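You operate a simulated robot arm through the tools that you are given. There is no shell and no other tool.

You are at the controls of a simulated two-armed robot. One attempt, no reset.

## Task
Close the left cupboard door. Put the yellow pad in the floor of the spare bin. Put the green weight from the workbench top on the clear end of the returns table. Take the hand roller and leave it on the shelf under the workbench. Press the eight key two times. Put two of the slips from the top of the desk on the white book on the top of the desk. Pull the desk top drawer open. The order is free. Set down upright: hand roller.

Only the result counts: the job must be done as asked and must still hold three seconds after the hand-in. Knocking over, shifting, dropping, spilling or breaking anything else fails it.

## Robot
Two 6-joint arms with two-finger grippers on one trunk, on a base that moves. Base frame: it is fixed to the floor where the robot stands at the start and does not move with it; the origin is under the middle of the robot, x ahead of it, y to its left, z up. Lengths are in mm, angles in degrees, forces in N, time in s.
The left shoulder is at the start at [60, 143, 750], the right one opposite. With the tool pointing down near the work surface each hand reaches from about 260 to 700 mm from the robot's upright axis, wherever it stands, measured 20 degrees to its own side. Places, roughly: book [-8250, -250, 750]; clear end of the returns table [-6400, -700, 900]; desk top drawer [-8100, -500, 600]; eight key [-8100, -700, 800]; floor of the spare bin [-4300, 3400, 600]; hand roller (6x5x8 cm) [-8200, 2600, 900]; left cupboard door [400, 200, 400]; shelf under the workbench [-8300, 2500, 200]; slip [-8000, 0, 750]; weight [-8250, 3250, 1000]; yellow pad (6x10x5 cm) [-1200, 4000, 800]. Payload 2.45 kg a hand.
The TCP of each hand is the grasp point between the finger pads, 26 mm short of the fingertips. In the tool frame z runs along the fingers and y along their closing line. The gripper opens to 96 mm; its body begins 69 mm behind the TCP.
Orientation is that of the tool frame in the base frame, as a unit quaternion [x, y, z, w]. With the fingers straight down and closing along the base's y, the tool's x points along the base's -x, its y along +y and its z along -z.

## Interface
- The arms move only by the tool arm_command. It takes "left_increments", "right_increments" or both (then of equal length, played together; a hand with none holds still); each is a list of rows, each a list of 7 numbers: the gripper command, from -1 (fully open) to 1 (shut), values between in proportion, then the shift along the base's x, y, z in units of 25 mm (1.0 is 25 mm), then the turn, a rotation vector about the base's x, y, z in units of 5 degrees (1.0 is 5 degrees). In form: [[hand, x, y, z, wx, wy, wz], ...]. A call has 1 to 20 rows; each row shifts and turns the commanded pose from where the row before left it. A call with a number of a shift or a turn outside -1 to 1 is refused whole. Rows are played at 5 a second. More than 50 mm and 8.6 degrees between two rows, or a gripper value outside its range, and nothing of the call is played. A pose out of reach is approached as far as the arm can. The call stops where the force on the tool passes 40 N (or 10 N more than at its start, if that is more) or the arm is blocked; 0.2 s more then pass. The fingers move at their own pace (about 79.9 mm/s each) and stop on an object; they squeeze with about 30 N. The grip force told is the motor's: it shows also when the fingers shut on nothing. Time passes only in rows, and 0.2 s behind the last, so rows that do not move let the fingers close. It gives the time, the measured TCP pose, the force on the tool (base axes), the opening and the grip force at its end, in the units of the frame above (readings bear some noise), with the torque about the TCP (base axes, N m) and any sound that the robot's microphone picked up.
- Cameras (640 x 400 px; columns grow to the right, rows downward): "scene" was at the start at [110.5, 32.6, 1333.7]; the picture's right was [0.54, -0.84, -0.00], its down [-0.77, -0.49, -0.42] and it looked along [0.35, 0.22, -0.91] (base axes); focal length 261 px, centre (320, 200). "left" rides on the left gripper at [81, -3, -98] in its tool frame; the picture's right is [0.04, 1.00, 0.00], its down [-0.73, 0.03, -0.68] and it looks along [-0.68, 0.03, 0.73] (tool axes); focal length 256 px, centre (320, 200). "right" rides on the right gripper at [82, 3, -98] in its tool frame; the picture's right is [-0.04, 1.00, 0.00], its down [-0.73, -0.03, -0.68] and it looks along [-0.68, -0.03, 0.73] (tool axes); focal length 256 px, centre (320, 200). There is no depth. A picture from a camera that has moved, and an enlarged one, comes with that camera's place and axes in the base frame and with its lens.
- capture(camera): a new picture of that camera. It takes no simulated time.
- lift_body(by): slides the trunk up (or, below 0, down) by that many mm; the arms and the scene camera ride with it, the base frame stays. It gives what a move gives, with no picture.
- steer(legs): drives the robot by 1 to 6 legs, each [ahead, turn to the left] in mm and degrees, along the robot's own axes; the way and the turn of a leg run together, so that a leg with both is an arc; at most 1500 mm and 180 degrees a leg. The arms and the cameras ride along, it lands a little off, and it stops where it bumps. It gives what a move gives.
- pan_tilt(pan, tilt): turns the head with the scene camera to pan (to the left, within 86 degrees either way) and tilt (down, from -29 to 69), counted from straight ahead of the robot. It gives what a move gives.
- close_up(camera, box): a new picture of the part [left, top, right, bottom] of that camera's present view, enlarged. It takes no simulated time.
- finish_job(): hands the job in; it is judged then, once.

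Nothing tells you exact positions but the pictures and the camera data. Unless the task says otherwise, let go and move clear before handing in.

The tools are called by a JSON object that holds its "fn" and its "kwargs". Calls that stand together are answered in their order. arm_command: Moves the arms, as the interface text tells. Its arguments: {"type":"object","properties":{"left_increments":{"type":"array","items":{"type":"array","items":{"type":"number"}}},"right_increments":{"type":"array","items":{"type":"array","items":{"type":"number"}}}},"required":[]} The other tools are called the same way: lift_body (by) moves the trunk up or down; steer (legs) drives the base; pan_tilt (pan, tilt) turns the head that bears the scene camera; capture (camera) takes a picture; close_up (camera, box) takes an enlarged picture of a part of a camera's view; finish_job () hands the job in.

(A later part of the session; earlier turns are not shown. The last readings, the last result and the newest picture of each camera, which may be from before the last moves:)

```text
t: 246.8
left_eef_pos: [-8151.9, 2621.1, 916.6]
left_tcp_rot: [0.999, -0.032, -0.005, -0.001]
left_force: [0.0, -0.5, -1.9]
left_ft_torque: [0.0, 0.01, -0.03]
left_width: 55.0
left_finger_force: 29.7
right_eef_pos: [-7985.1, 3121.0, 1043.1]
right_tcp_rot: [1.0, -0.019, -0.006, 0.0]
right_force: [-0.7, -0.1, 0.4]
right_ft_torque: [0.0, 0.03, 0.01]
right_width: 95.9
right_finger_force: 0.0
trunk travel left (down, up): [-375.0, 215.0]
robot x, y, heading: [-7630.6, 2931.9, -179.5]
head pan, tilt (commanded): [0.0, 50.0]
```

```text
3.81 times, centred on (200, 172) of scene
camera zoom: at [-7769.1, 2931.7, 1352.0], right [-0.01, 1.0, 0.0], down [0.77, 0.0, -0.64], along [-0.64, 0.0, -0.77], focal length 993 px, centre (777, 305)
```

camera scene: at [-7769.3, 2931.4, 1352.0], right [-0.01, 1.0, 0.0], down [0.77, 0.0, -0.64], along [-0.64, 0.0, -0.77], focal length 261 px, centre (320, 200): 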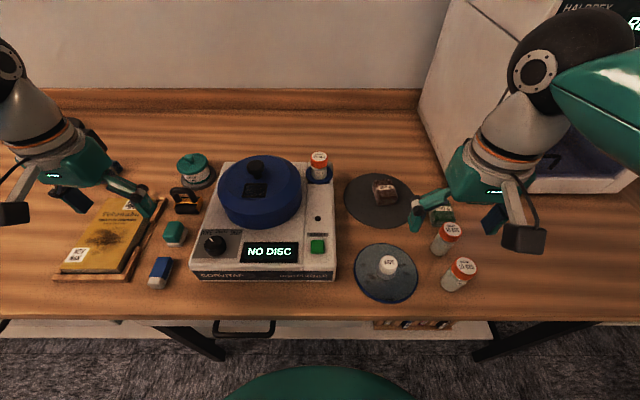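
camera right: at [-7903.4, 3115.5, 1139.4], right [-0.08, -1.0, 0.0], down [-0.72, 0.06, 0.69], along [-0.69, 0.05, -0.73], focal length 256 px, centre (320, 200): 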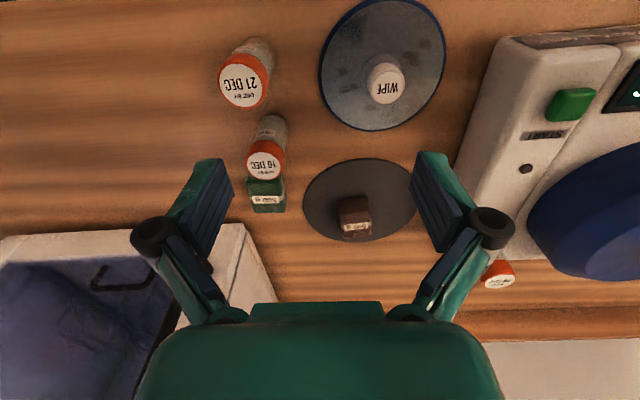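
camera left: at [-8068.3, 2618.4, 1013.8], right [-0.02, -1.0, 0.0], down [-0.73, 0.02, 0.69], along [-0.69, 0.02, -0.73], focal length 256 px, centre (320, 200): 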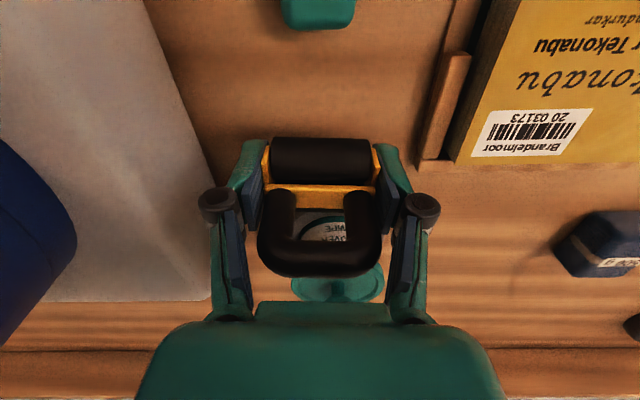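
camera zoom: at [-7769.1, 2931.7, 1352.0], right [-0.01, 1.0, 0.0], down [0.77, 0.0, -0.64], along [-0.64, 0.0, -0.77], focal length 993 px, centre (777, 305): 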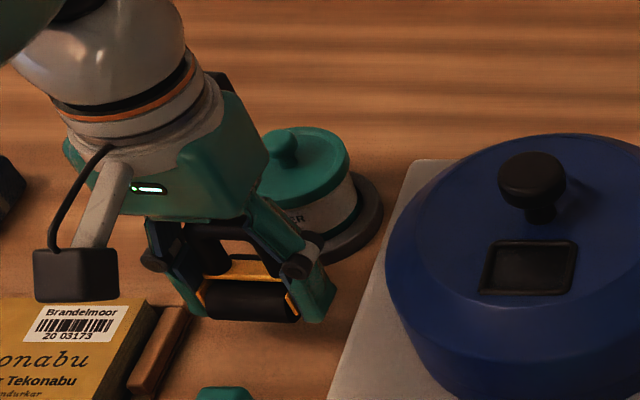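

The roller is held. I'll lift it clear, back the robot away from the bench, and then lower the trunk for the shelf.

{"fn": "arm_command", "kwargs": {"left_increments": [[1, 0, 0, 1, 0, 0, 0], [1, 0, 0, 1, 0, 0, 0], [1, 0, 0, 1, 0, 0, 0], [1, 0, 0, 1, 0, 0, 0], [1, 1, 0, 0, 0, 0, 0], [1, 1, 0, 0, 0, 0, 0], [1, 1, 0, 0, 0, 0, 0]]}}

{"fn": "steer", "kwargs": {"legs": [[-240, 0]]}}

{"fn": "pan_tilt", "kwargs": {"pan": 15, "tilt": 40}}

{"fn": "capture", "kwargs": {"camera": "scene"}}

{"fn": "capture", "kwargs": {"camera": "left"}}

```text
t: 248.4
left_eef_pos: [-8075.2, 2620.9, 1016.4]
left_tcp_rot: [0.999, -0.032, -0.006, -0.001]
left_force: [0.1, -1.2, -0.5]
left_ft_torque: [-0.03, -0.02, -0.01]
left_width: 54.8
left_finger_force: 30.0
right_eef_pos: [-7985.2, 3121.6, 1043.7]
right_tcp_rot: [1.0, -0.019, -0.006, 0.0]
right_force: [-0.1, 0.6, 0.5]
right_ft_torque: [0.0, 0.03, 0.01]
right_width: 96.1
right_finger_force: 0.1
trunk travel left (down, up): [-375.0, 215.0]
robot x, y, heading: [-7628.0, 2933.9, -179.7]
head pan, tilt (commanded): [0.0, 50.0]
```

```text
t: 250.2
left_eef_pos: [-7834.2, 2623.2, 1016.6]
left_tcp_rot: [0.999, -0.033, -0.006, -0.001]
left_force: [0.2, 0.1, -0.5]
left_ft_torque: [-0.04, 0.03, 0.02]
left_width: 55.0
left_finger_force: 29.8
right_eef_pos: [-7743.1, 3122.5, 1042.4]
right_tcp_rot: [1.0, -0.02, -0.008, 0.0]
right_force: [-0.1, -0.4, 0.8]
right_ft_torque: [0.01, 0.02, -0.03]
right_width: 95.6
right_finger_force: 0.1
trunk travel left (down, up): [-375.0, 215.0]
robot x, y, heading: [-7388.3, 2936.3, -180.1]
head pan, tilt (commanded): [0.0, 50.0]
```

```text
t: 250.9
left_eef_pos: [-7836.2, 2622.6, 1016.1]
left_tcp_rot: [0.999, -0.032, -0.006, -0.001]
left_force: [-0.4, -0.3, -1.3]
left_ft_torque: [0.03, -0.02, 0.01]
left_width: 55.1
left_finger_force: 30.0
right_eef_pos: [-7743.6, 3124.5, 1043.6]
right_tcp_rot: [1.0, -0.02, -0.006, 0.0]
right_force: [0.2, -0.3, 1.0]
right_ft_torque: [-0.01, 0.05, -0.01]
right_width: 95.9
right_finger_force: 0.0
trunk travel left (down, up): [-375.0, 215.0]
robot x, y, heading: [-7387.9, 2931.1, -180.1]
head pan, tilt (commanded): [15.0, 40.0]
```

```text
taken
camera scene: at [-7532.8, 2911.0, 1366.2], right [-0.26, 0.96, 0.0], down [0.62, 0.17, -0.77], along [-0.74, -0.2, -0.64], focal length 261 px, centre (320, 200)
```

scene: 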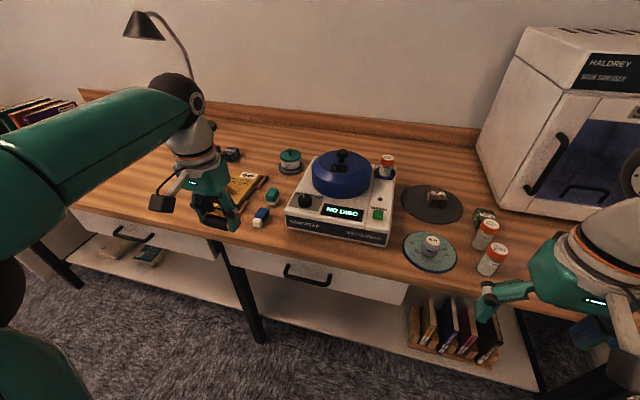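

```text
taken
camera left: at [-7752.5, 2619.7, 1114.0], right [-0.02, -1.0, 0.0], down [-0.73, 0.02, 0.69], along [-0.69, 0.02, -0.73], focal length 256 px, centre (320, 200)
```

left: 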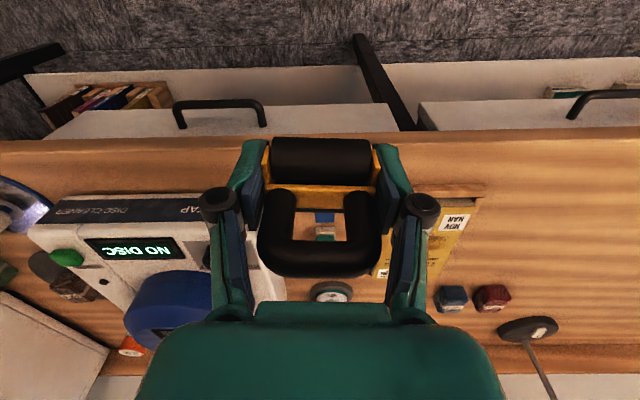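

Roller held upright. The bench lip is at x≈-7905 and the shelf edge at x≈-7985. I'll back up a little more and lower the trunk.

{"fn": "steer", "kwargs": {"legs": [[-40, 0]]}}

{"fn": "lift_body", "kwargs": {"by": -200}}

{"fn": "lift_body", "kwargs": {"by": -170}}

{"fn": "pan_tilt", "kwargs": {"pan": 15, "tilt": 30}}

{"fn": "capture", "kwargs": {"camera": "scene"}}

{"fn": "capture", "kwargs": {"camera": "left"}}

```text
t: 251.8
left_eef_pos: [-7793.5, 2622.8, 1016.6]
left_tcp_rot: [0.999, -0.032, -0.007, -0.001]
left_force: [0.3, 0.2, -1.2]
left_ft_torque: [0.0, 0.06, 0.0]
left_width: 54.9
left_finger_force: 29.7
right_eef_pos: [-7701.7, 3123.2, 1043.1]
right_tcp_rot: [1.0, -0.02, -0.007, 0.0]
right_force: [1.9, 0.5, 0.4]
right_ft_torque: [-0.04, 0.05, 0.01]
right_width: 95.9
right_finger_force: 0.1
trunk travel left (down, up): [-375.0, 215.0]
robot x, y, heading: [-7348.5, 2937.7, -179.8]
head pan, tilt (commanded): [15.0, 40.0]
```

```text
t: 254.0
left_eef_pos: [-7794.1, 2623.3, 816.9]
left_tcp_rot: [0.999, -0.033, -0.006, -0.002]
left_force: [-0.7, 0.4, -1.1]
left_ft_torque: [-0.01, 0.0, 0.03]
left_width: 55.1
left_finger_force: 30.3
right_eef_pos: [-7703.3, 3124.4, 843.3]
right_tcp_rot: [1.0, -0.02, -0.006, 0.0]
right_force: [0.4, 0.4, -0.5]
right_ft_torque: [0.0, 0.03, 0.03]
right_width: 95.8
right_finger_force: 0.0
trunk travel left (down, up): [-175.0, 415.0]
robot x, y, heading: [-7344.2, 2932.4, -179.7]
head pan, tilt (commanded): [15.0, 40.0]
```

```text
t: 255.9
left_eef_pos: [-7795.0, 2623.2, 647.7]
left_tcp_rot: [0.999, -0.032, -0.006, -0.001]
left_force: [0.5, -0.4, -0.4]
left_ft_torque: [0.02, -0.03, 0.03]
left_width: 54.6
left_finger_force: 29.8
right_eef_pos: [-7703.0, 3123.2, 673.6]
right_tcp_rot: [1.0, -0.02, -0.006, 0.0]
right_force: [-0.6, -0.2, 0.6]
right_ft_torque: [0.0, 0.01, 0.01]
right_width: 96.0
right_finger_force: 0.1
trunk travel left (down, up): [-5.0, 585.0]
robot x, y, heading: [-7352.9, 2938.8, -179.9]
head pan, tilt (commanded): [15.0, 40.0]
```

```text
t: 256.6
left_eef_pos: [-7795.4, 2623.1, 647.5]
left_tcp_rot: [0.999, -0.032, -0.006, -0.001]
left_force: [0.0, 0.0, -0.6]
left_ft_torque: [0.0, 0.02, 0.01]
left_width: 54.8
left_finger_force: 29.6
right_eef_pos: [-7703.0, 3123.2, 673.7]
right_tcp_rot: [1.0, -0.02, -0.007, 0.001]
right_force: [-0.4, 0.2, -0.5]
right_ft_torque: [0.01, -0.01, -0.02]
right_width: 95.9
right_finger_force: 0.1
trunk travel left (down, up): [-5.0, 585.0]
robot x, y, heading: [-7348.4, 2931.1, -179.8]
head pan, tilt (commanded): [15.0, 30.0]
```

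```text
taken
camera scene: at [-7497.4, 2909.8, 1011.5], right [-0.26, 0.96, 0.0], down [0.48, 0.13, -0.87], along [-0.84, -0.23, -0.5], focal length 261 px, centre (320, 200)
```

scene: 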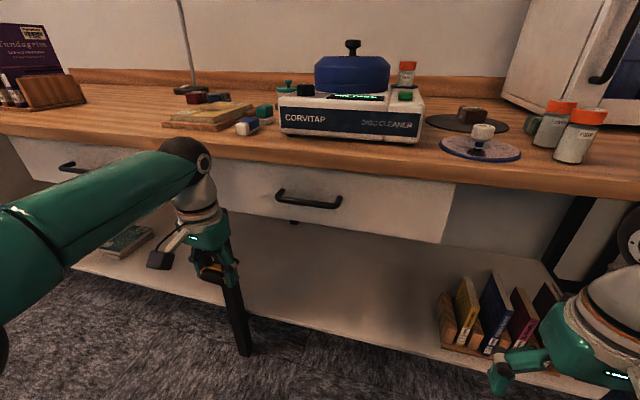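

```text
taken
camera left: at [-7711.8, 2620.0, 744.6], right [-0.02, -1.0, 0.0], down [-0.73, 0.02, 0.69], along [-0.69, 0.02, -0.73], focal length 256 px, centre (320, 200)
```

left: 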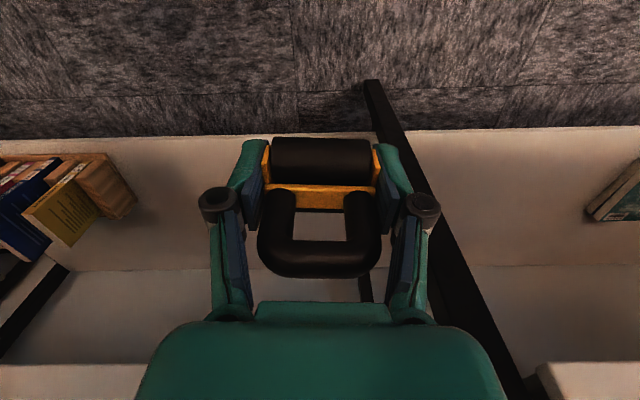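

{"fn": "arm_command", "kwargs": {"left_increments": [[1, 0, 0.59, -0.98, 0, 0, 0], [1, 0, 0.59, -0.98, 0, 0, 0], [1, 0, 0.59, -0.98, 0, 0, 0], [1, 0, 0.59, -0.98, 0, 0, 0], [1, 0, 0.59, -0.98, 0, 0, 0], [1, 0, 0.59, -0.98, 0, 0, 0], [1, 0, 0.59, -0.98, 0, 0, 0], [1, 0, 0.59, -0.98, 0, 0, 0], [1, 0, 0.59, -0.98, 0, 0, 0], [1, 0, 0.59, -0.98, 0, 0, 0], [1, 0, 0.59, -0.98, 0, 0, 0], [1, 0, 0.59, -0.98, 0, 0, 0]]}}

{"fn": "capture", "kwargs": {"camera": "scene"}}

{"fn": "capture", "kwargs": {"camera": "left"}}

```text
t: 259.2
left_eef_pos: [-7794.3, 2800.8, 353.2]
left_tcp_rot: [0.999, -0.032, -0.007, -0.001]
left_force: [-0.5, 0.3, -1.8]
left_ft_torque: [0.01, -0.02, -0.03]
left_width: 54.8
left_finger_force: 29.9
right_eef_pos: [-7702.8, 3123.5, 673.7]
right_tcp_rot: [1.0, -0.02, -0.006, -0.001]
right_force: [0.0, 0.0, 0.0]
right_ft_torque: [0.01, -0.01, 0.03]
right_width: 96.2
right_finger_force: 0.1
trunk travel left (down, up): [-5.0, 585.0]
robot x, y, heading: [-7344.9, 2932.5, -179.6]
head pan, tilt (commanded): [15.0, 30.0]
```

```text
taken
camera scene: at [-7497.3, 2909.7, 1011.6], right [-0.26, 0.96, 0.0], down [0.48, 0.13, -0.87], along [-0.84, -0.23, -0.5], focal length 261 px, centre (320, 200)
```

scene: 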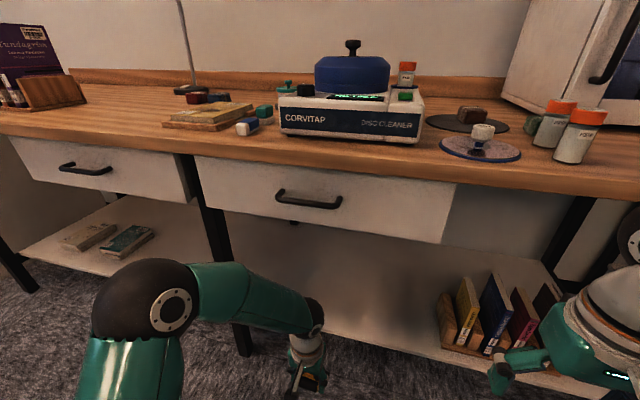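

```text
taken
camera left: at [-7711.7, 2797.9, 450.5], right [-0.02, -1.0, 0.0], down [-0.73, 0.02, 0.69], along [-0.69, 0.02, -0.73], focal length 256 px, centre (320, 200)
```

left: 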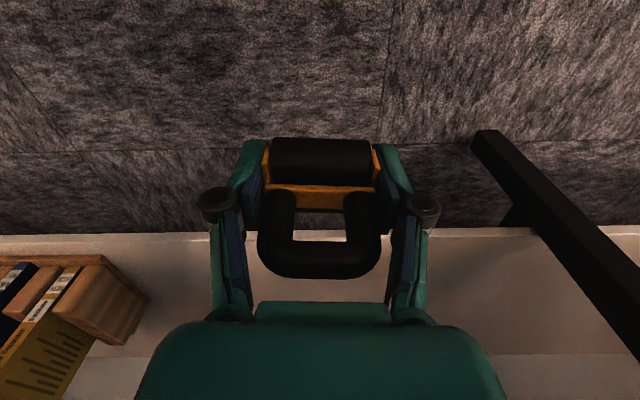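

Shelf edge at about x=-8000, top around z≈230. I'll slide the roller in under the bench, clear of the shelf surface.

{"fn": "arm_command", "kwargs": {"left_increments": [[1, -0.95, 0, 0, 0, 0, 0], [1, -0.95, 0, 0, 0, 0, 0], [1, -0.95, 0, 0, 0, 0, 0], [1, -0.95, 0, 0, 0, 0, 0], [1, -0.95, 0, 0, 0, 0, 0], [1, -0.95, 0, 0, 0, 0, 0], [1, -0.95, 0, 0, 0, 0, 0], [1, -0.95, 0, 0, 0, 0, 0], [1, -0.95, 0, 0, 0, 0, 0], [1, -0.95, 0, 0, 0, 0, 0], [1, -0.95, 0, 0, 0, 0, 0], [1, -0.95, 0, 0, 0, 0, 0]]}}

{"fn": "capture", "kwargs": {"camera": "scene"}}

{"fn": "capture", "kwargs": {"camera": "left"}}

```text
t: 261.8
left_eef_pos: [-8027.9, 2799.5, 351.8]
left_tcp_rot: [0.999, -0.032, -0.005, -0.001]
left_force: [-0.2, 0.3, -1.1]
left_ft_torque: [0.0, 0.03, -0.01]
left_width: 54.9
left_finger_force: 29.9
left hand out of reach, approached as far as the arm can: row 10, 11, 12
right_eef_pos: [-7703.9, 3124.1, 674.7]
right_tcp_rot: [1.0, -0.02, -0.006, 0.0]
right_force: [1.6, 0.0, 0.0]
right_ft_torque: [0.01, 0.04, 0.01]
right_width: 96.1
right_finger_force: 0.1
trunk travel left (down, up): [-5.0, 585.0]
robot x, y, heading: [-7351.4, 2933.9, -179.4]
head pan, tilt (commanded): [15.0, 30.0]
```

```text
taken
camera scene: at [-7497.7, 2909.8, 1011.5], right [-0.26, 0.96, 0.0], down [0.48, 0.13, -0.87], along [-0.84, -0.23, -0.5], focal length 261 px, centre (320, 200)
```

scene: 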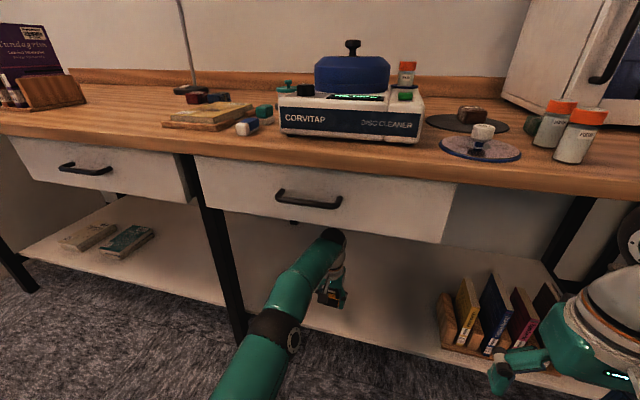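

```text
taken
camera left: at [-7943.8, 2797.3, 449.9], right [-0.02, -1.0, 0.0], down [-0.73, 0.02, 0.69], along [-0.69, 0.02, -0.73], focal length 256 px, centre (320, 200)
```

left: 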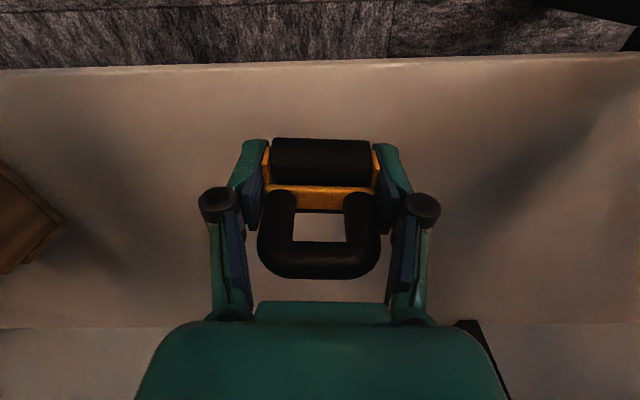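

The arm is at full stretch at x=-8028. I'll resync the command and roll the base forward 50 mm.

{"fn": "arm_command", "kwargs": {"left_increments": [[1, 1, 0, 0, 0, 0, 0], [1, 1, 0, 0, 0, 0, 0], [1, 0.2, 0, -0.4, 0, 0, 0]]}}

{"fn": "steer", "kwargs": {"legs": [[55, 0]]}}

{"fn": "capture", "kwargs": {"camera": "left"}}

```text
t: 262.6
left_eef_pos: [-7971.7, 2799.4, 340.5]
left_tcp_rot: [0.999, -0.032, -0.006, -0.001]
left_force: [-0.2, -0.2, 0.1]
left_ft_torque: [-0.03, 0.0, 0.0]
left_width: 55.0
left_finger_force: 29.9
right_eef_pos: [-7704.2, 3123.5, 673.4]
right_tcp_rot: [1.0, -0.02, -0.006, 0.0]
right_force: [0.2, -0.2, 0.0]
right_ft_torque: [0.01, -0.02, -0.02]
right_width: 96.2
right_finger_force: 0.1
trunk travel left (down, up): [-5.0, 585.0]
robot x, y, heading: [-7350.5, 2932.5, -179.7]
head pan, tilt (commanded): [15.0, 30.0]
```

```text
t: 263.6
left_eef_pos: [-8029.2, 2799.6, 342.2]
left_tcp_rot: [0.999, -0.032, -0.005, -0.001]
left_force: [-0.3, 0.6, -1.0]
left_ft_torque: [0.01, 0.0, 0.0]
left_width: 55.0
left_finger_force: 29.8
right_eef_pos: [-7759.9, 3122.9, 674.4]
right_tcp_rot: [1.0, -0.02, -0.006, 0.001]
right_force: [0.3, 0.1, 0.9]
right_ft_torque: [-0.03, 0.04, -0.01]
right_width: 96.0
right_finger_force: 0.0
trunk travel left (down, up): [-5.0, 585.0]
robot x, y, heading: [-7407.8, 2933.6, -179.8]
head pan, tilt (commanded): [15.0, 30.0]
```

```text
taken
camera left: at [-7944.9, 2796.8, 438.7], right [-0.02, -1.0, 0.0], down [-0.73, 0.02, 0.69], along [-0.69, 0.02, -0.73], focal length 256 px, centre (320, 200)
```

left: 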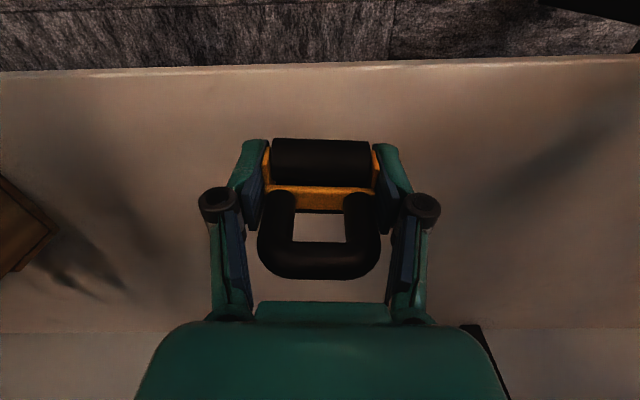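

{"fn": "arm_command", "kwargs": {"left_increments": [[1, -1, 0, -0.2, 0, 0, 0], [1, -1, 0, -0.4, 0, 0, 0], [1, 0, 0, -0.5, 0, 0, 0], [1, 0, 0, -0.5, 0, 0, 0]]}}

{"fn": "capture", "kwargs": {"camera": "left"}}

{"fn": "capture", "kwargs": {"camera": "scene"}}

```text
t: 264.6
left_eef_pos: [-8076.9, 2798.7, 301.9]
left_tcp_rot: [0.999, -0.032, -0.005, -0.001]
left_force: [0.9, -0.1, -0.4]
left_ft_torque: [-0.02, 0.0, 0.0]
left_width: 54.9
left_finger_force: 29.7
right_eef_pos: [-7759.7, 3124.5, 674.9]
right_tcp_rot: [1.0, -0.021, -0.006, 0.001]
right_force: [-0.4, 0.2, 0.4]
right_ft_torque: [0.0, 0.02, 0.02]
right_width: 95.9
right_finger_force: 0.1
trunk travel left (down, up): [-5.0, 585.0]
robot x, y, heading: [-7402.3, 2935.6, -179.9]
head pan, tilt (commanded): [15.0, 30.0]
```

```text
taken
camera left: at [-7994.3, 2796.6, 398.9], right [-0.03, -1.0, 0.0], down [-0.73, 0.02, 0.69], along [-0.69, 0.02, -0.73], focal length 256 px, centre (320, 200)
```

left: 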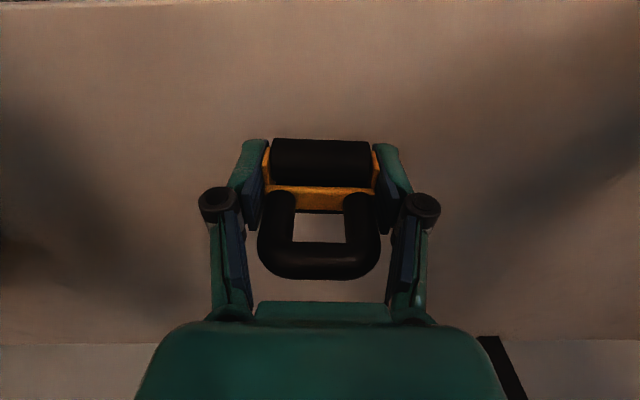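

```text
taken
camera scene: at [-7553.6, 2909.6, 1011.5], right [-0.26, 0.96, 0.0], down [0.48, 0.13, -0.87], along [-0.84, -0.23, -0.5], focal length 261 px, centre (320, 200)
```

scene: 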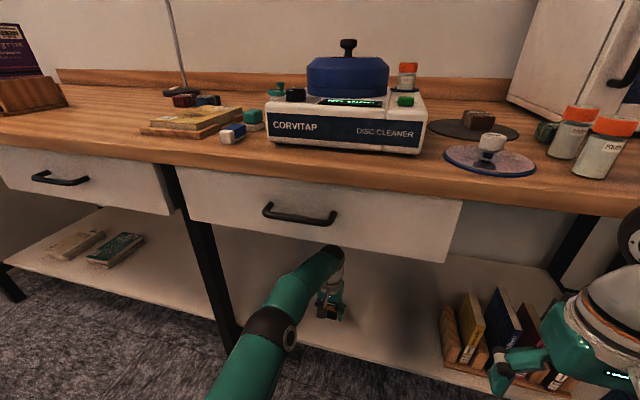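

{"fn": "arm_command", "kwargs": {"left_increments": [[1, 0, 0, -0.3, 0, 0, 0], [1, 0, 0, -0.3, 0, 0, 0], [1, 0, 0, -0.2, 0, 0, 0]]}}

{"fn": "arm_command", "kwargs": {"left_increments": [[1, 0, 0, -0.2, 0, 0, 0], [1, 0, 0, -0.2, 0, 0, 0]]}}

{"fn": "capture", "kwargs": {"camera": "left"}}

```text
t: 265.4
left_eef_pos: [-8077.2, 2799.1, 281.0]
left_tcp_rot: [0.999, -0.032, -0.004, -0.002]
left_force: [0.4, 0.3, -0.1]
left_ft_torque: [0.03, 0.01, 0.03]
left_width: 54.9
left_finger_force: 29.3
right_eef_pos: [-7760.3, 3122.6, 674.2]
right_tcp_rot: [1.0, -0.021, -0.007, 0.0]
right_force: [0.0, -0.2, -0.3]
right_ft_torque: [-0.02, 0.0, 0.01]
right_width: 96.1
right_finger_force: 0.0
trunk travel left (down, up): [-5.0, 585.0]
robot x, y, heading: [-7404.8, 2936.6, -179.7]
head pan, tilt (commanded): [15.0, 30.0]
```

```text
t: 266.0
left_eef_pos: [-8076.1, 2799.5, 271.9]
left_tcp_rot: [0.999, -0.032, -0.006, 0.0]
left_force: [0.3, 0.7, -1.1]
left_ft_torque: [0.01, -0.03, 0.01]
left_width: 54.9
left_finger_force: 30.1
right_eef_pos: [-7758.1, 3123.4, 673.6]
right_tcp_rot: [1.0, -0.02, -0.006, 0.0]
right_force: [0.2, -0.1, 0.3]
right_ft_torque: [-0.02, 0.01, 0.05]
right_width: 96.0
right_finger_force: 0.1
trunk travel left (down, up): [-5.0, 585.0]
robot x, y, heading: [-7407.3, 2937.4, -179.6]
head pan, tilt (commanded): [15.0, 30.0]
```

```text
taken
camera left: at [-7994.7, 2796.5, 368.9], right [-0.02, -1.0, 0.0], down [-0.73, 0.02, 0.69], along [-0.69, 0.02, -0.73], focal length 256 px, centre (320, 200)
```

left: 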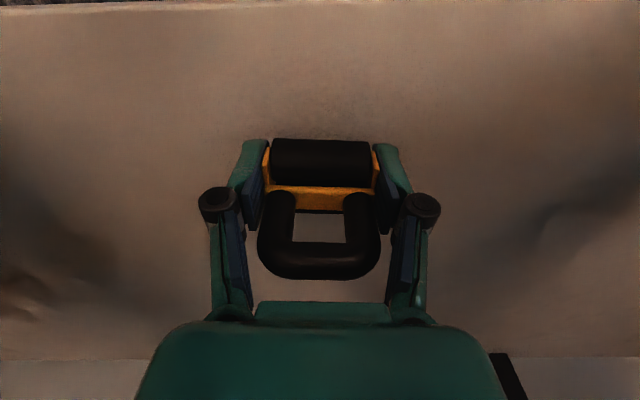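

{"fn": "arm_command", "kwargs": {"left_increments": [[1, 0, 0, -0.2, 0, 0, 0], [1, 0, 0, -0.2, 0, 0, 0]]}}

{"fn": "arm_command", "kwargs": {"left_increments": [[1, 0, 0, -0.2, 0, 0, 0]]}}

{"fn": "arm_command", "kwargs": {"left_increments": [[1, 0, 0, -0.2, 0, 0, 0]]}}

{"fn": "capture", "kwargs": {"camera": "left"}}

```text
t: 266.6
left_eef_pos: [-8079.0, 2799.7, 260.7]
left_tcp_rot: [0.999, -0.033, -0.006, -0.001]
left_force: [-0.6, 0.9, -0.9]
left_ft_torque: [0.02, 0.01, -0.01]
left_width: 54.8
left_finger_force: 30.4
right_eef_pos: [-7760.0, 3123.6, 673.3]
right_tcp_rot: [1.0, -0.02, -0.006, 0.0]
right_force: [0.1, 0.4, 0.5]
right_ft_torque: [0.03, -0.01, -0.02]
right_width: 96.1
right_finger_force: 0.1
trunk travel left (down, up): [-5.0, 585.0]
robot x, y, heading: [-7404.0, 2935.3, -180.0]
head pan, tilt (commanded): [15.0, 30.0]
```

```text
t: 267.0
left_eef_pos: [-8078.1, 2799.2, 255.1]
left_tcp_rot: [0.999, -0.032, -0.005, -0.001]
left_force: [-0.4, 0.0, -0.9]
left_ft_torque: [0.01, 0.01, -0.01]
left_width: 55.2
left_finger_force: 29.7
right_eef_pos: [-7758.8, 3123.3, 673.6]
right_tcp_rot: [1.0, -0.02, -0.006, 0.0]
right_force: [0.0, -0.1, -0.5]
right_ft_torque: [-0.03, -0.02, -0.03]
right_width: 96.1
right_finger_force: 0.1
trunk travel left (down, up): [-5.0, 585.0]
robot x, y, heading: [-7405.3, 2932.6, -179.8]
head pan, tilt (commanded): [15.0, 30.0]
```

```text
t: 267.4
left_eef_pos: [-8077.8, 2799.6, 250.3]
left_tcp_rot: [0.999, -0.032, -0.005, 0.0]
left_force: [-0.3, -0.6, -1.0]
left_ft_torque: [0.0, -0.02, 0.0]
left_width: 54.7
left_finger_force: 29.9
right_eef_pos: [-7759.5, 3123.6, 674.5]
right_tcp_rot: [1.0, -0.022, -0.006, 0.0]
right_force: [-0.2, -0.4, -0.3]
right_ft_torque: [0.01, -0.03, 0.0]
right_width: 96.0
right_finger_force: 0.1
trunk travel left (down, up): [-5.0, 585.0]
robot x, y, heading: [-7404.8, 2932.4, -179.8]
head pan, tilt (commanded): [15.0, 30.0]
```

```text
taken
camera left: at [-7994.8, 2796.8, 348.7], right [-0.02, -1.0, 0.0], down [-0.73, 0.02, 0.69], along [-0.69, 0.02, -0.73], focal length 256 px, centre (320, 200)
```

left: 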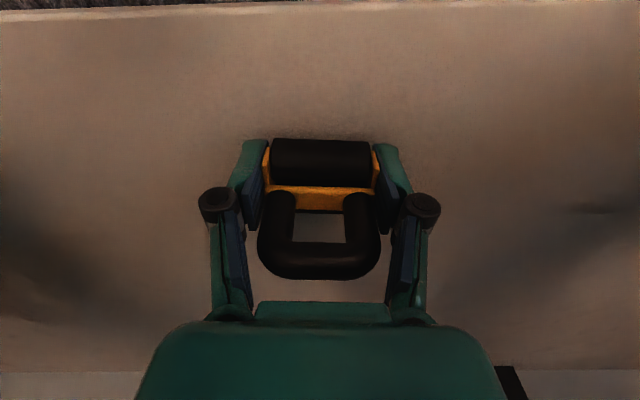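

{"fn": "arm_command", "kwargs": {"left_increments": [[1, 0, 0, -0.2, 0, 0, 0]]}}

{"fn": "arm_command", "kwargs": {"left_increments": [[1, 0, 0, -0.2, 0, 0, 0]]}}

{"fn": "arm_command", "kwargs": {"left_increments": [[1, 0, 0, -0.2, 0, 0, 0]]}}

{"fn": "arm_command", "kwargs": {"left_increments": [[1, 0, 0, -0.16, 0, 0, 0]]}}

```text
t: 267.8
left_eef_pos: [-8077.4, 2799.4, 245.4]
left_tcp_rot: [0.999, -0.032, -0.006, -0.001]
left_force: [0.6, -1.2, -0.9]
left_ft_torque: [-0.03, -0.02, 0.02]
left_width: 54.9
left_finger_force: 30.2
right_eef_pos: [-7759.4, 3123.9, 673.0]
right_tcp_rot: [1.0, -0.019, -0.006, 0.0]
right_force: [-0.1, 0.1, 0.5]
right_ft_torque: [0.01, 0.0, 0.0]
right_width: 95.9
right_finger_force: 0.1
trunk travel left (down, up): [-5.0, 585.0]
robot x, y, heading: [-7403.3, 2932.9, -179.7]
head pan, tilt (commanded): [15.0, 30.0]
```

```text
t: 268.2
left_eef_pos: [-8078.1, 2799.2, 243.3]
left_tcp_rot: [0.999, -0.032, -0.007, -0.001]
left_force: [2.2, 1.5, 6.3]
left_ft_torque: [0.0, 0.03, -0.01]
left_width: 54.8
left_finger_force: 30.0
right_eef_pos: [-7759.4, 3124.3, 674.4]
right_tcp_rot: [1.0, -0.02, -0.006, 0.001]
right_force: [0.9, -0.2, 0.2]
right_ft_torque: [0.02, 0.0, 0.01]
right_width: 95.6
right_finger_force: 0.1
trunk travel left (down, up): [-5.0, 585.0]
robot x, y, heading: [-7404.9, 2935.9, -179.7]
head pan, tilt (commanded): [15.0, 30.0]
```

```text
t: 268.6
left_eef_pos: [-8077.7, 2800.5, 243.9]
left_tcp_rot: [0.999, -0.033, -0.009, -0.001]
left_force: [14.8, -0.2, 31.9]
left_ft_torque: [-0.12, -0.62, -0.03]
left_width: 55.0
left_finger_force: 30.3
right_eef_pos: [-7757.4, 3124.9, 675.4]
right_tcp_rot: [1.0, -0.02, -0.007, 0.0]
right_force: [-0.2, 0.6, -0.1]
right_ft_torque: [0.02, -0.01, -0.02]
right_width: 95.8
right_finger_force: 0.0
trunk travel left (down, up): [-5.0, 585.0]
robot x, y, heading: [-7405.5, 2933.2, -179.7]
head pan, tilt (commanded): [15.0, 30.0]
```

```text
t: 268.9
left_eef_pos: [-8079.2, 2800.3, 242.8]
left_tcp_rot: [0.999, -0.031, -0.009, 0.0]
left_force: [8.5, -0.6, 16.4]
left_ft_torque: [-0.09, -0.41, 0.04]
left_width: 55.1
left_finger_force: 29.9
right_eef_pos: [-7758.3, 3124.1, 674.5]
right_tcp_rot: [1.0, -0.02, -0.007, 0.001]
right_force: [0.2, 0.9, 0.8]
right_ft_torque: [-0.01, 0.02, 0.05]
right_width: 96.1
right_finger_force: 0.0
trunk travel left (down, up): [-5.0, 585.0]
robot x, y, heading: [-7406.0, 2933.7, -179.9]
head pan, tilt (commanded): [15.0, 30.0]
stopped in row 1 (left hand): the force on the tool passed its limit at 49 N (the readings are from after the stop); the commanded pose is now the measured one
```

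The roller is standing on the shelf (shelf ≈ z 217). Ease the pressure and release.

{"fn": "arm_command", "kwargs": {"left_increments": [[1, 0, 0, 0.1, 0, 0, 0], [1, 0, 0, 0, 0, 0, 0]]}}

{"fn": "arm_command", "kwargs": {"left_increments": [[-0.2, 0, 0, 0, 0, 0, 0], [-0.4, 0, 0, 0, 0, 0, 0], [-0.8, 0, 0, 0, 0, 0, 0], [-1, 0, 0, 0, 0, 0, 0], [-1, 0, 0, 0, 0, 0, 0]]}}

{"fn": "capture", "kwargs": {"camera": "left"}}

```text
t: 269.5
left_eef_pos: [-8081.4, 2800.1, 242.8]
left_tcp_rot: [0.999, -0.032, -0.007, -0.001]
left_force: [2.4, 0.2, 11.0]
left_ft_torque: [-0.15, -0.21, 0.03]
left_width: 54.9
left_finger_force: 29.9
right_eef_pos: [-7758.5, 3123.1, 673.8]
right_tcp_rot: [1.0, -0.019, -0.006, 0.0]
right_force: [-0.1, -0.4, -0.3]
right_ft_torque: [-0.03, -0.01, 0.02]
right_width: 96.2
right_finger_force: 0.0
trunk travel left (down, up): [-5.0, 585.0]
robot x, y, heading: [-7404.6, 2934.0, -179.5]
head pan, tilt (commanded): [15.0, 30.0]
```

```text
t: 270.7
left_eef_pos: [-8079.8, 2801.0, 241.6]
left_tcp_rot: [0.999, -0.032, -0.006, -0.001]
left_force: [-0.1, 0.0, 0.0]
left_ft_torque: [0.0, 0.01, -0.02]
left_width: 96.0
left_finger_force: 0.1
right_eef_pos: [-7759.4, 3123.4, 674.1]
right_tcp_rot: [1.0, -0.019, -0.007, 0.002]
right_force: [0.6, 0.6, 0.3]
right_ft_torque: [0.01, 0.01, 0.02]
right_width: 96.0
right_finger_force: 0.1
trunk travel left (down, up): [-5.0, 585.0]
robot x, y, heading: [-7404.5, 2933.1, -179.9]
head pan, tilt (commanded): [15.0, 30.0]
```

```text
taken
camera left: at [-7995.7, 2797.0, 339.1], right [-0.02, -1.0, 0.0], down [-0.72, 0.02, 0.69], along [-0.69, 0.02, -0.72], focal length 256 px, centre (320, 200)
```

left: 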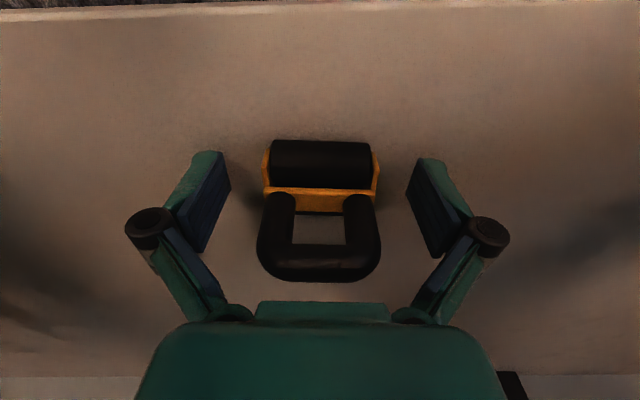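

{"fn": "arm_command", "kwargs": {"left_increments": [[-1, 0, 0, 0.4, 0, 0, 0], [-1, 0, 0, 0.8, 0, 0, 0], [-1, 0, 0, 0.8, 0, 0, 0], [-1, 0, 0, 0.8, 0, 0, 0], [-1, 0, 0, 0.8, 0, 0, 0]]}}

{"fn": "capture", "kwargs": {"camera": "left"}}

```text
t: 271.9
left_eef_pos: [-8078.7, 2801.0, 333.0]
left_tcp_rot: [0.999, -0.032, -0.007, -0.001]
left_force: [0.4, 0.4, -0.3]
left_ft_torque: [-0.02, 0.02, -0.01]
left_width: 95.8
left_finger_force: 0.1
right_eef_pos: [-7759.3, 3122.9, 675.3]
right_tcp_rot: [1.0, -0.021, -0.006, 0.001]
right_force: [0.7, -0.2, 0.1]
right_ft_torque: [-0.02, -0.01, -0.02]
right_width: 96.1
right_finger_force: 0.0
trunk travel left (down, up): [-5.0, 585.0]
robot x, y, heading: [-7404.9, 2932.5, -179.8]
head pan, tilt (commanded): [15.0, 30.0]
```

```text
taken
camera left: at [-7995.4, 2797.3, 429.8], right [-0.02, -1.0, 0.0], down [-0.72, 0.02, 0.69], along [-0.69, 0.02, -0.72], focal length 256 px, centre (320, 200)
```

left: 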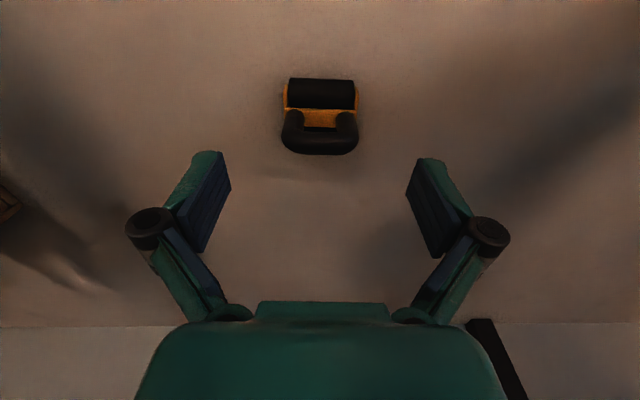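

The roller stands upright on the shelf. Retract the left hand, then raise the trunk again.

{"fn": "arm_command", "kwargs": {"left_increments": [[-1, 1, 0, 0, 0, 0, 0], [-1, 1, 0, 0, 0, 0, 0], [-1, 1, 0, 0, 0, 0, 0], [-1, 1, 0, 0, 0, 0, 0], [-1, 1, 0, 0, 0, 0, 0], [-1, 1, 0, 0, 0, 0, 0], [-1, 1, 0, 0, 0, 0, 0], [-1, 1, 0, 0, 0, 0, 0], [-1, 1, 0, 0, 0, 0, 0], [-1, 1, 0, 0.5, 0, 0, 0], [-1, 1, 0, 1, 0, 0, 0], [-1, 0.5, 0, 1, 0, 0, 0]]}}

{"fn": "capture", "kwargs": {"camera": "scene"}}

{"fn": "lift_body", "kwargs": {"by": 200}}

{"fn": "lift_body", "kwargs": {"by": 220}}

```text
t: 274.5
left_eef_pos: [-7791.8, 2798.9, 394.5]
left_tcp_rot: [0.999, -0.033, -0.007, -0.002]
left_force: [-0.8, 0.5, -0.4]
left_ft_torque: [-0.02, -0.02, -0.06]
left_width: 96.0
left_finger_force: 0.0
right_eef_pos: [-7760.2, 3123.0, 673.5]
right_tcp_rot: [1.0, -0.019, -0.007, 0.0]
right_force: [-0.2, 0.6, -1.0]
right_ft_torque: [0.01, -0.02, -0.01]
right_width: 96.3
right_finger_force: 0.0
trunk travel left (down, up): [-5.0, 585.0]
robot x, y, heading: [-7404.1, 2933.5, -179.9]
head pan, tilt (commanded): [15.0, 30.0]
```

```text
taken
camera scene: at [-7553.4, 2909.6, 1011.5], right [-0.26, 0.96, 0.0], down [0.48, 0.13, -0.87], along [-0.84, -0.23, -0.5], focal length 261 px, centre (320, 200)
```

scene: 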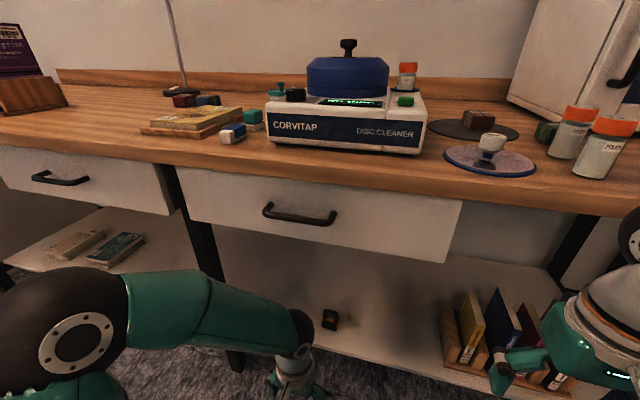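

```text
t: 276.7
left_eef_pos: [-7792.4, 2799.1, 593.7]
left_tcp_rot: [0.999, -0.033, -0.007, -0.001]
left_force: [0.5, 0.3, 0.3]
left_ft_torque: [-0.02, 0.0, 0.01]
left_width: 95.8
left_finger_force: 0.0
right_eef_pos: [-7758.5, 3123.2, 873.7]
right_tcp_rot: [1.0, -0.02, -0.005, 0.001]
right_force: [-0.2, 0.2, 0.4]
right_ft_torque: [0.04, -0.04, 0.0]
right_width: 95.9
right_finger_force: 0.1
trunk travel left (down, up): [-205.0, 385.0]
robot x, y, heading: [-7405.2, 2934.1, -179.7]
head pan, tilt (commanded): [15.0, 30.0]
```

```text
t: 279.0
left_eef_pos: [-7791.3, 2798.9, 814.3]
left_tcp_rot: [0.999, -0.033, -0.008, 0.0]
left_force: [0.9, -0.2, -0.3]
left_ft_torque: [-0.01, 0.0, 0.01]
left_width: 96.0
left_finger_force: 0.0
right_eef_pos: [-7759.3, 3123.3, 1094.2]
right_tcp_rot: [1.0, -0.02, -0.006, 0.0]
right_force: [0.2, 0.2, 0.4]
right_ft_torque: [0.0, -0.01, -0.01]
right_width: 95.9
right_finger_force: 0.0
trunk travel left (down, up): [-425.0, 165.0]
robot x, y, heading: [-7403.1, 2933.2, -180.2]
head pan, tilt (commanded): [15.0, 30.0]
```

Roller done. Next the green weight: raise and tuck the left hand, then drive in to the bench again.

{"fn": "arm_command", "kwargs": {"left_increments": [[-1, 0.3, 0, 1, 0, 0.06, 0], [-1, 0.3, 0, 1, 0, 0.06, 0], [-1, 0.3, 0, 1, 0, 0.05, 0], [0, 0, 0, 1, 0, 0, 0], [0, 0, 0, 1, 0, 0, 0], [0, 0, 0, 1, 0, 0, 0], [0, 0, 0, 1, 0, 0, 0], [0, 0, 0, 1, 0, 0, 0], [0, 0, 0, 1, 0, 0, 0], [0, 0, 0, 1, 0, 0, 0]]}}

{"fn": "steer", "kwargs": {"legs": [[225, 0]]}}

{"fn": "capture", "kwargs": {"camera": "right"}}

{"fn": "pan_tilt", "kwargs": {"pan": -20, "tilt": 45}}

{"fn": "capture", "kwargs": {"camera": "scene"}}

```text
t: 281.2
left_eef_pos: [-7768.9, 2797.4, 1063.5]
left_tcp_rot: [0.999, -0.033, -0.014, 0.0]
left_force: [-0.2, 0.6, -0.2]
left_ft_torque: [-0.02, -0.03, 0.01]
left_width: 47.6
left_finger_force: 0.0
right_eef_pos: [-7758.1, 3123.7, 1094.7]
right_tcp_rot: [1.0, -0.02, -0.006, 0.001]
right_force: [0.0, -0.1, 0.7]
right_ft_torque: [0.01, 0.03, 0.0]
right_width: 96.0
right_finger_force: 0.1
trunk travel left (down, up): [-425.0, 165.0]
robot x, y, heading: [-7403.3, 2934.8, -180.1]
head pan, tilt (commanded): [15.0, 30.0]
```

```text
t: 282.9
left_eef_pos: [-7998.9, 2798.0, 1063.4]
left_tcp_rot: [0.999, -0.032, -0.013, -0.001]
left_force: [-0.4, -0.8, 0.3]
left_ft_torque: [0.01, -0.03, 0.02]
left_width: 47.9
left_finger_force: 0.1
right_eef_pos: [-7987.7, 3121.7, 1095.3]
right_tcp_rot: [1.0, -0.02, -0.006, -0.001]
right_force: [-0.1, 0.7, 0.2]
right_ft_torque: [0.01, -0.04, 0.03]
right_width: 96.0
right_finger_force: 0.1
trunk travel left (down, up): [-425.0, 165.0]
robot x, y, heading: [-7630.6, 2931.9, -179.9]
head pan, tilt (commanded): [15.0, 30.0]
```

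```text
taken
camera right: at [-7905.5, 3115.9, 1191.4], right [-0.08, -1.0, 0.0], down [-0.72, 0.06, 0.69], along [-0.69, 0.05, -0.73], focal length 256 px, centre (320, 200)
```

right: 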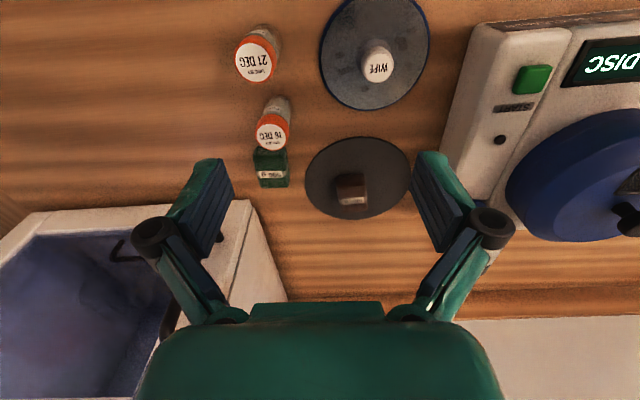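

```text
t: 283.9
left_eef_pos: [-7996.5, 2797.1, 1063.9]
left_tcp_rot: [0.999, -0.031, -0.015, -0.001]
left_force: [-0.1, -0.2, -0.7]
left_ft_torque: [-0.03, 0.0, 0.03]
left_width: 48.0
left_finger_force: 0.1
right_eef_pos: [-7986.7, 3121.9, 1094.0]
right_tcp_rot: [1.0, -0.019, -0.005, 0.0]
right_force: [-0.1, -0.4, 0.5]
right_ft_torque: [-0.02, -0.01, -0.02]
right_width: 96.0
right_finger_force: 0.1
trunk travel left (down, up): [-425.0, 165.0]
robot x, y, heading: [-7626.8, 2929.1, -180.0]
head pan, tilt (commanded): [-20.0, 45.0]
```

```text
taken
camera scene: at [-7769.6, 2959.7, 1409.0], right [0.34, 0.94, 0.0], down [0.67, -0.24, -0.71], along [-0.67, 0.24, -0.71], focal length 261 px, centre (320, 200)
```

scene: 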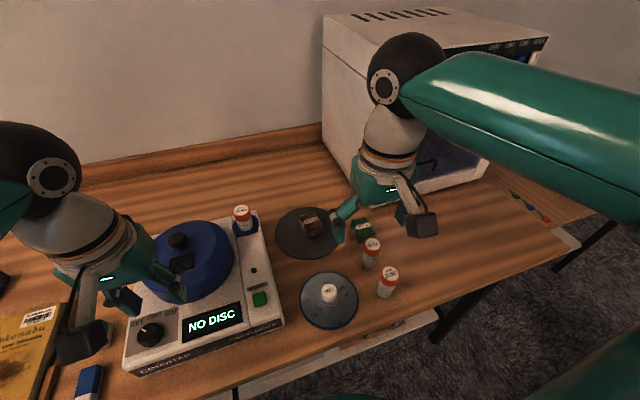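

The green weight is at about (-8127, 3204) with its width ≈51 mm along y. I'll bring the right hand above it, partly closed to stay clear of the bottle and the disc.

{"fn": "arm_command", "kwargs": {"right_increments": [[-0.4, -0.93, 0.55, -0.3, 0, 0.1, 0], [-0.4, -0.93, 0.55, -0.5, 0, 0.1, 0], [-0.4, -0.93, 0.55, -0.6, 0, 0, 0], [-0.4, -0.93, 0.55, -0.7, 0, 0, 0], [-0.4, -0.93, 0.55, -0.7, 0, 0, 0], [-0.4, -0.93, 0.55, -0.7, 0, 0, 0]]}}

{"fn": "capture", "kwargs": {"camera": "right"}}

{"fn": "close_up", "kwargs": {"camera": "scene", "box": [260, 120, 440, 320]}}

```text
t: 285.4
left_eef_pos: [-7996.9, 2797.1, 1065.3]
left_tcp_rot: [0.999, -0.032, -0.014, -0.001]
left_force: [-0.2, 0.0, -0.9]
left_ft_torque: [0.0, -0.01, -0.02]
left_width: 47.9
left_finger_force: 0.1
right_eef_pos: [-8126.6, 3205.3, 1006.3]
right_tcp_rot: [1.0, -0.019, -0.015, 0.001]
right_force: [0.8, -0.4, -0.6]
right_ft_torque: [0.0, -0.02, 0.01]
right_width: 67.3
right_finger_force: 0.1
trunk travel left (down, up): [-425.0, 165.0]
robot x, y, heading: [-7630.3, 2932.5, -179.6]
head pan, tilt (commanded): [-20.0, 45.0]
```

```text
taken
camera right: at [-8042.3, 3199.9, 1102.3], right [-0.08, -1.0, 0.0], down [-0.71, 0.06, 0.7], along [-0.7, 0.05, -0.71], focal length 256 px, centre (320, 200)
```

right: 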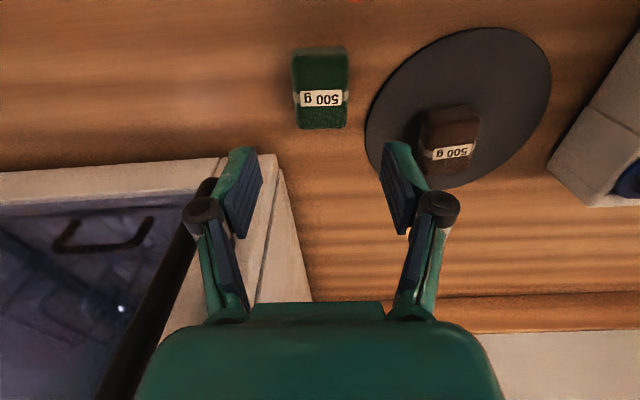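

```text
2.00 times, centred on (350, 220) of scene
camera zoom: at [-7770.7, 2960.0, 1408.9], right [0.34, 0.94, 0.0], down [0.67, -0.24, -0.71], along [-0.66, 0.24, -0.71], focal length 521 px, centre (260, 160)
```

zoom: 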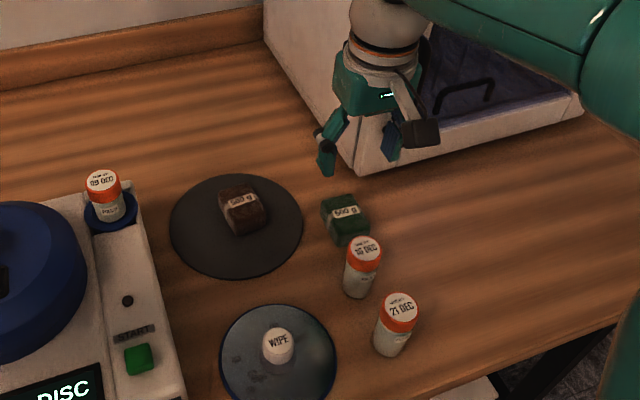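

{"fn": "arm_command", "kwargs": {"right_increments": [[-0.36, 0.05, -0.05, -0.8, 0, -0.12, 0], [-0.36, 0.05, -0.05, -0.8, 0, -0.12, 0], [-0.36, 0, 0, -0.8, 0, -0.1, 0], [-0.36, 0, 0, -0.6, 0, 0, 0]]}}

{"fn": "capture", "kwargs": {"camera": "right"}}

{"fn": "close_up", "kwargs": {"camera": "scene", "box": [290, 170, 430, 290]}}

```text
t: 286.4
left_eef_pos: [-7996.4, 2798.7, 1065.0]
left_tcp_rot: [0.999, -0.032, -0.014, -0.001]
left_force: [0.2, -1.0, 0.4]
left_ft_torque: [0.01, -0.01, 0.02]
left_width: 47.9
left_finger_force: 0.0
right_eef_pos: [-8124.4, 3202.9, 932.7]
right_tcp_rot: [1.0, -0.02, 0.0, 0.0]
right_force: [0.2, -0.3, -0.8]
right_ft_torque: [0.0, 0.0, 0.01]
right_width: 65.1
right_finger_force: 0.1
trunk travel left (down, up): [-425.0, 165.0]
robot x, y, heading: [-7632.3, 2938.7, -179.6]
head pan, tilt (commanded): [-20.0, 45.0]
```

```text
taken
camera right: at [-8042.4, 3196.8, 1030.6], right [-0.08, -1.0, 0.0], down [-0.73, 0.06, 0.68], along [-0.68, 0.05, -0.73], focal length 256 px, centre (320, 200)
```

right: 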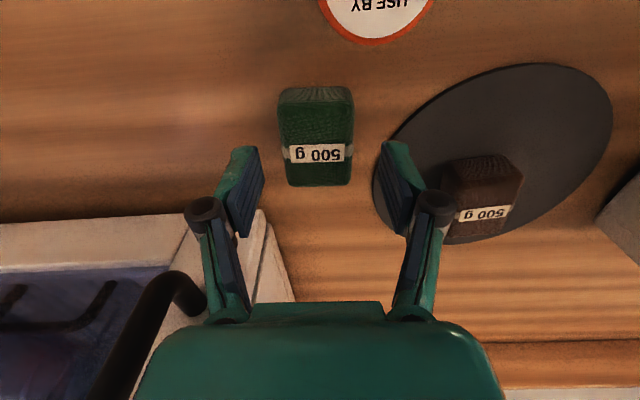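

```text
3.33 times, centred on (360, 230) of scene
camera zoom: at [-7770.0, 2959.8, 1409.0], right [0.34, 0.94, 0.0], down [0.67, -0.24, -0.71], along [-0.67, 0.24, -0.71], focal length 869 px, centre (187, 100)
```

zoom: 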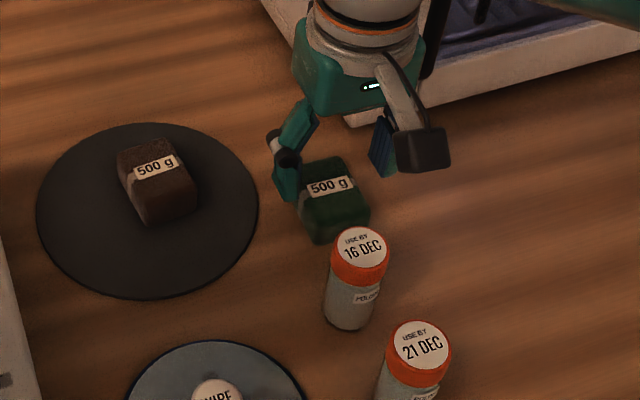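

{"fn": "arm_command", "kwargs": {"right_increments": [[-0.36, -0.08, 0.12, -0.5, 0, 0, 0], [-0.36, 0, 0, -0.5, 0, 0, 0], [-0.36, 0, 0, -0.5, 0, 0, 0], [-0.36, 0, 0, -0.3, 0, 0, 0]]}}

{"fn": "capture", "kwargs": {"camera": "right"}}

{"fn": "close_up", "kwargs": {"camera": "scene", "box": [310, 180, 430, 270]}}

```text
t: 287.4
left_eef_pos: [-7996.1, 2797.7, 1064.5]
left_tcp_rot: [0.999, -0.032, -0.015, 0.001]
left_force: [0.7, 0.5, -0.2]
left_ft_torque: [0.03, 0.02, 0.01]
left_width: 48.0
left_finger_force: 0.1
right_eef_pos: [-8126.0, 3205.2, 887.7]
right_tcp_rot: [1.0, -0.018, 0.0, -0.001]
right_force: [-0.1, -0.1, 0.9]
right_ft_torque: [-0.01, 0.0, 0.02]
right_width: 65.3
right_finger_force: 0.1
trunk travel left (down, up): [-425.0, 165.0]
robot x, y, heading: [-7629.8, 2933.7, -179.6]
head pan, tilt (commanded): [-20.0, 45.0]
```

```text
taken
camera right: at [-8044.1, 3199.2, 985.6], right [-0.08, -1.0, 0.0], down [-0.73, 0.06, 0.68], along [-0.68, 0.05, -0.73], focal length 256 px, centre (320, 200)
```

right: 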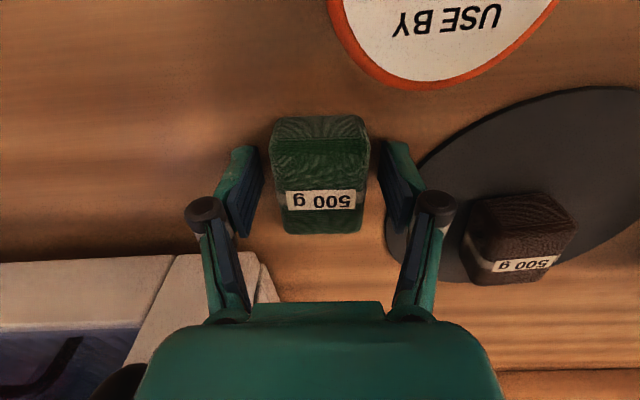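

```text
4.44 times, centred on (370, 225) of scene
camera zoom: at [-7769.9, 2959.8, 1409.0], right [0.34, 0.94, 0.0], down [0.67, -0.24, -0.71], along [-0.67, 0.24, -0.71], focal length 1159 px, centre (98, 89)
```

zoom: 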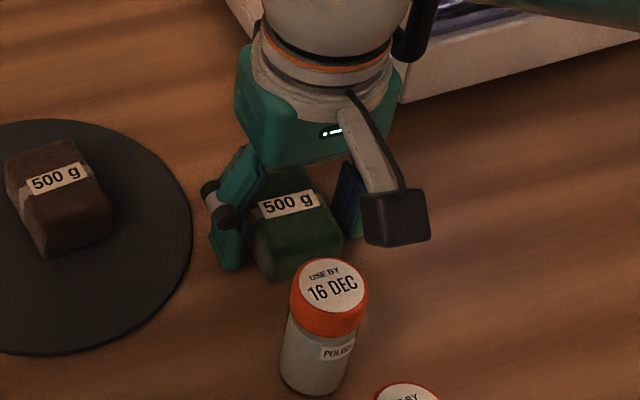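

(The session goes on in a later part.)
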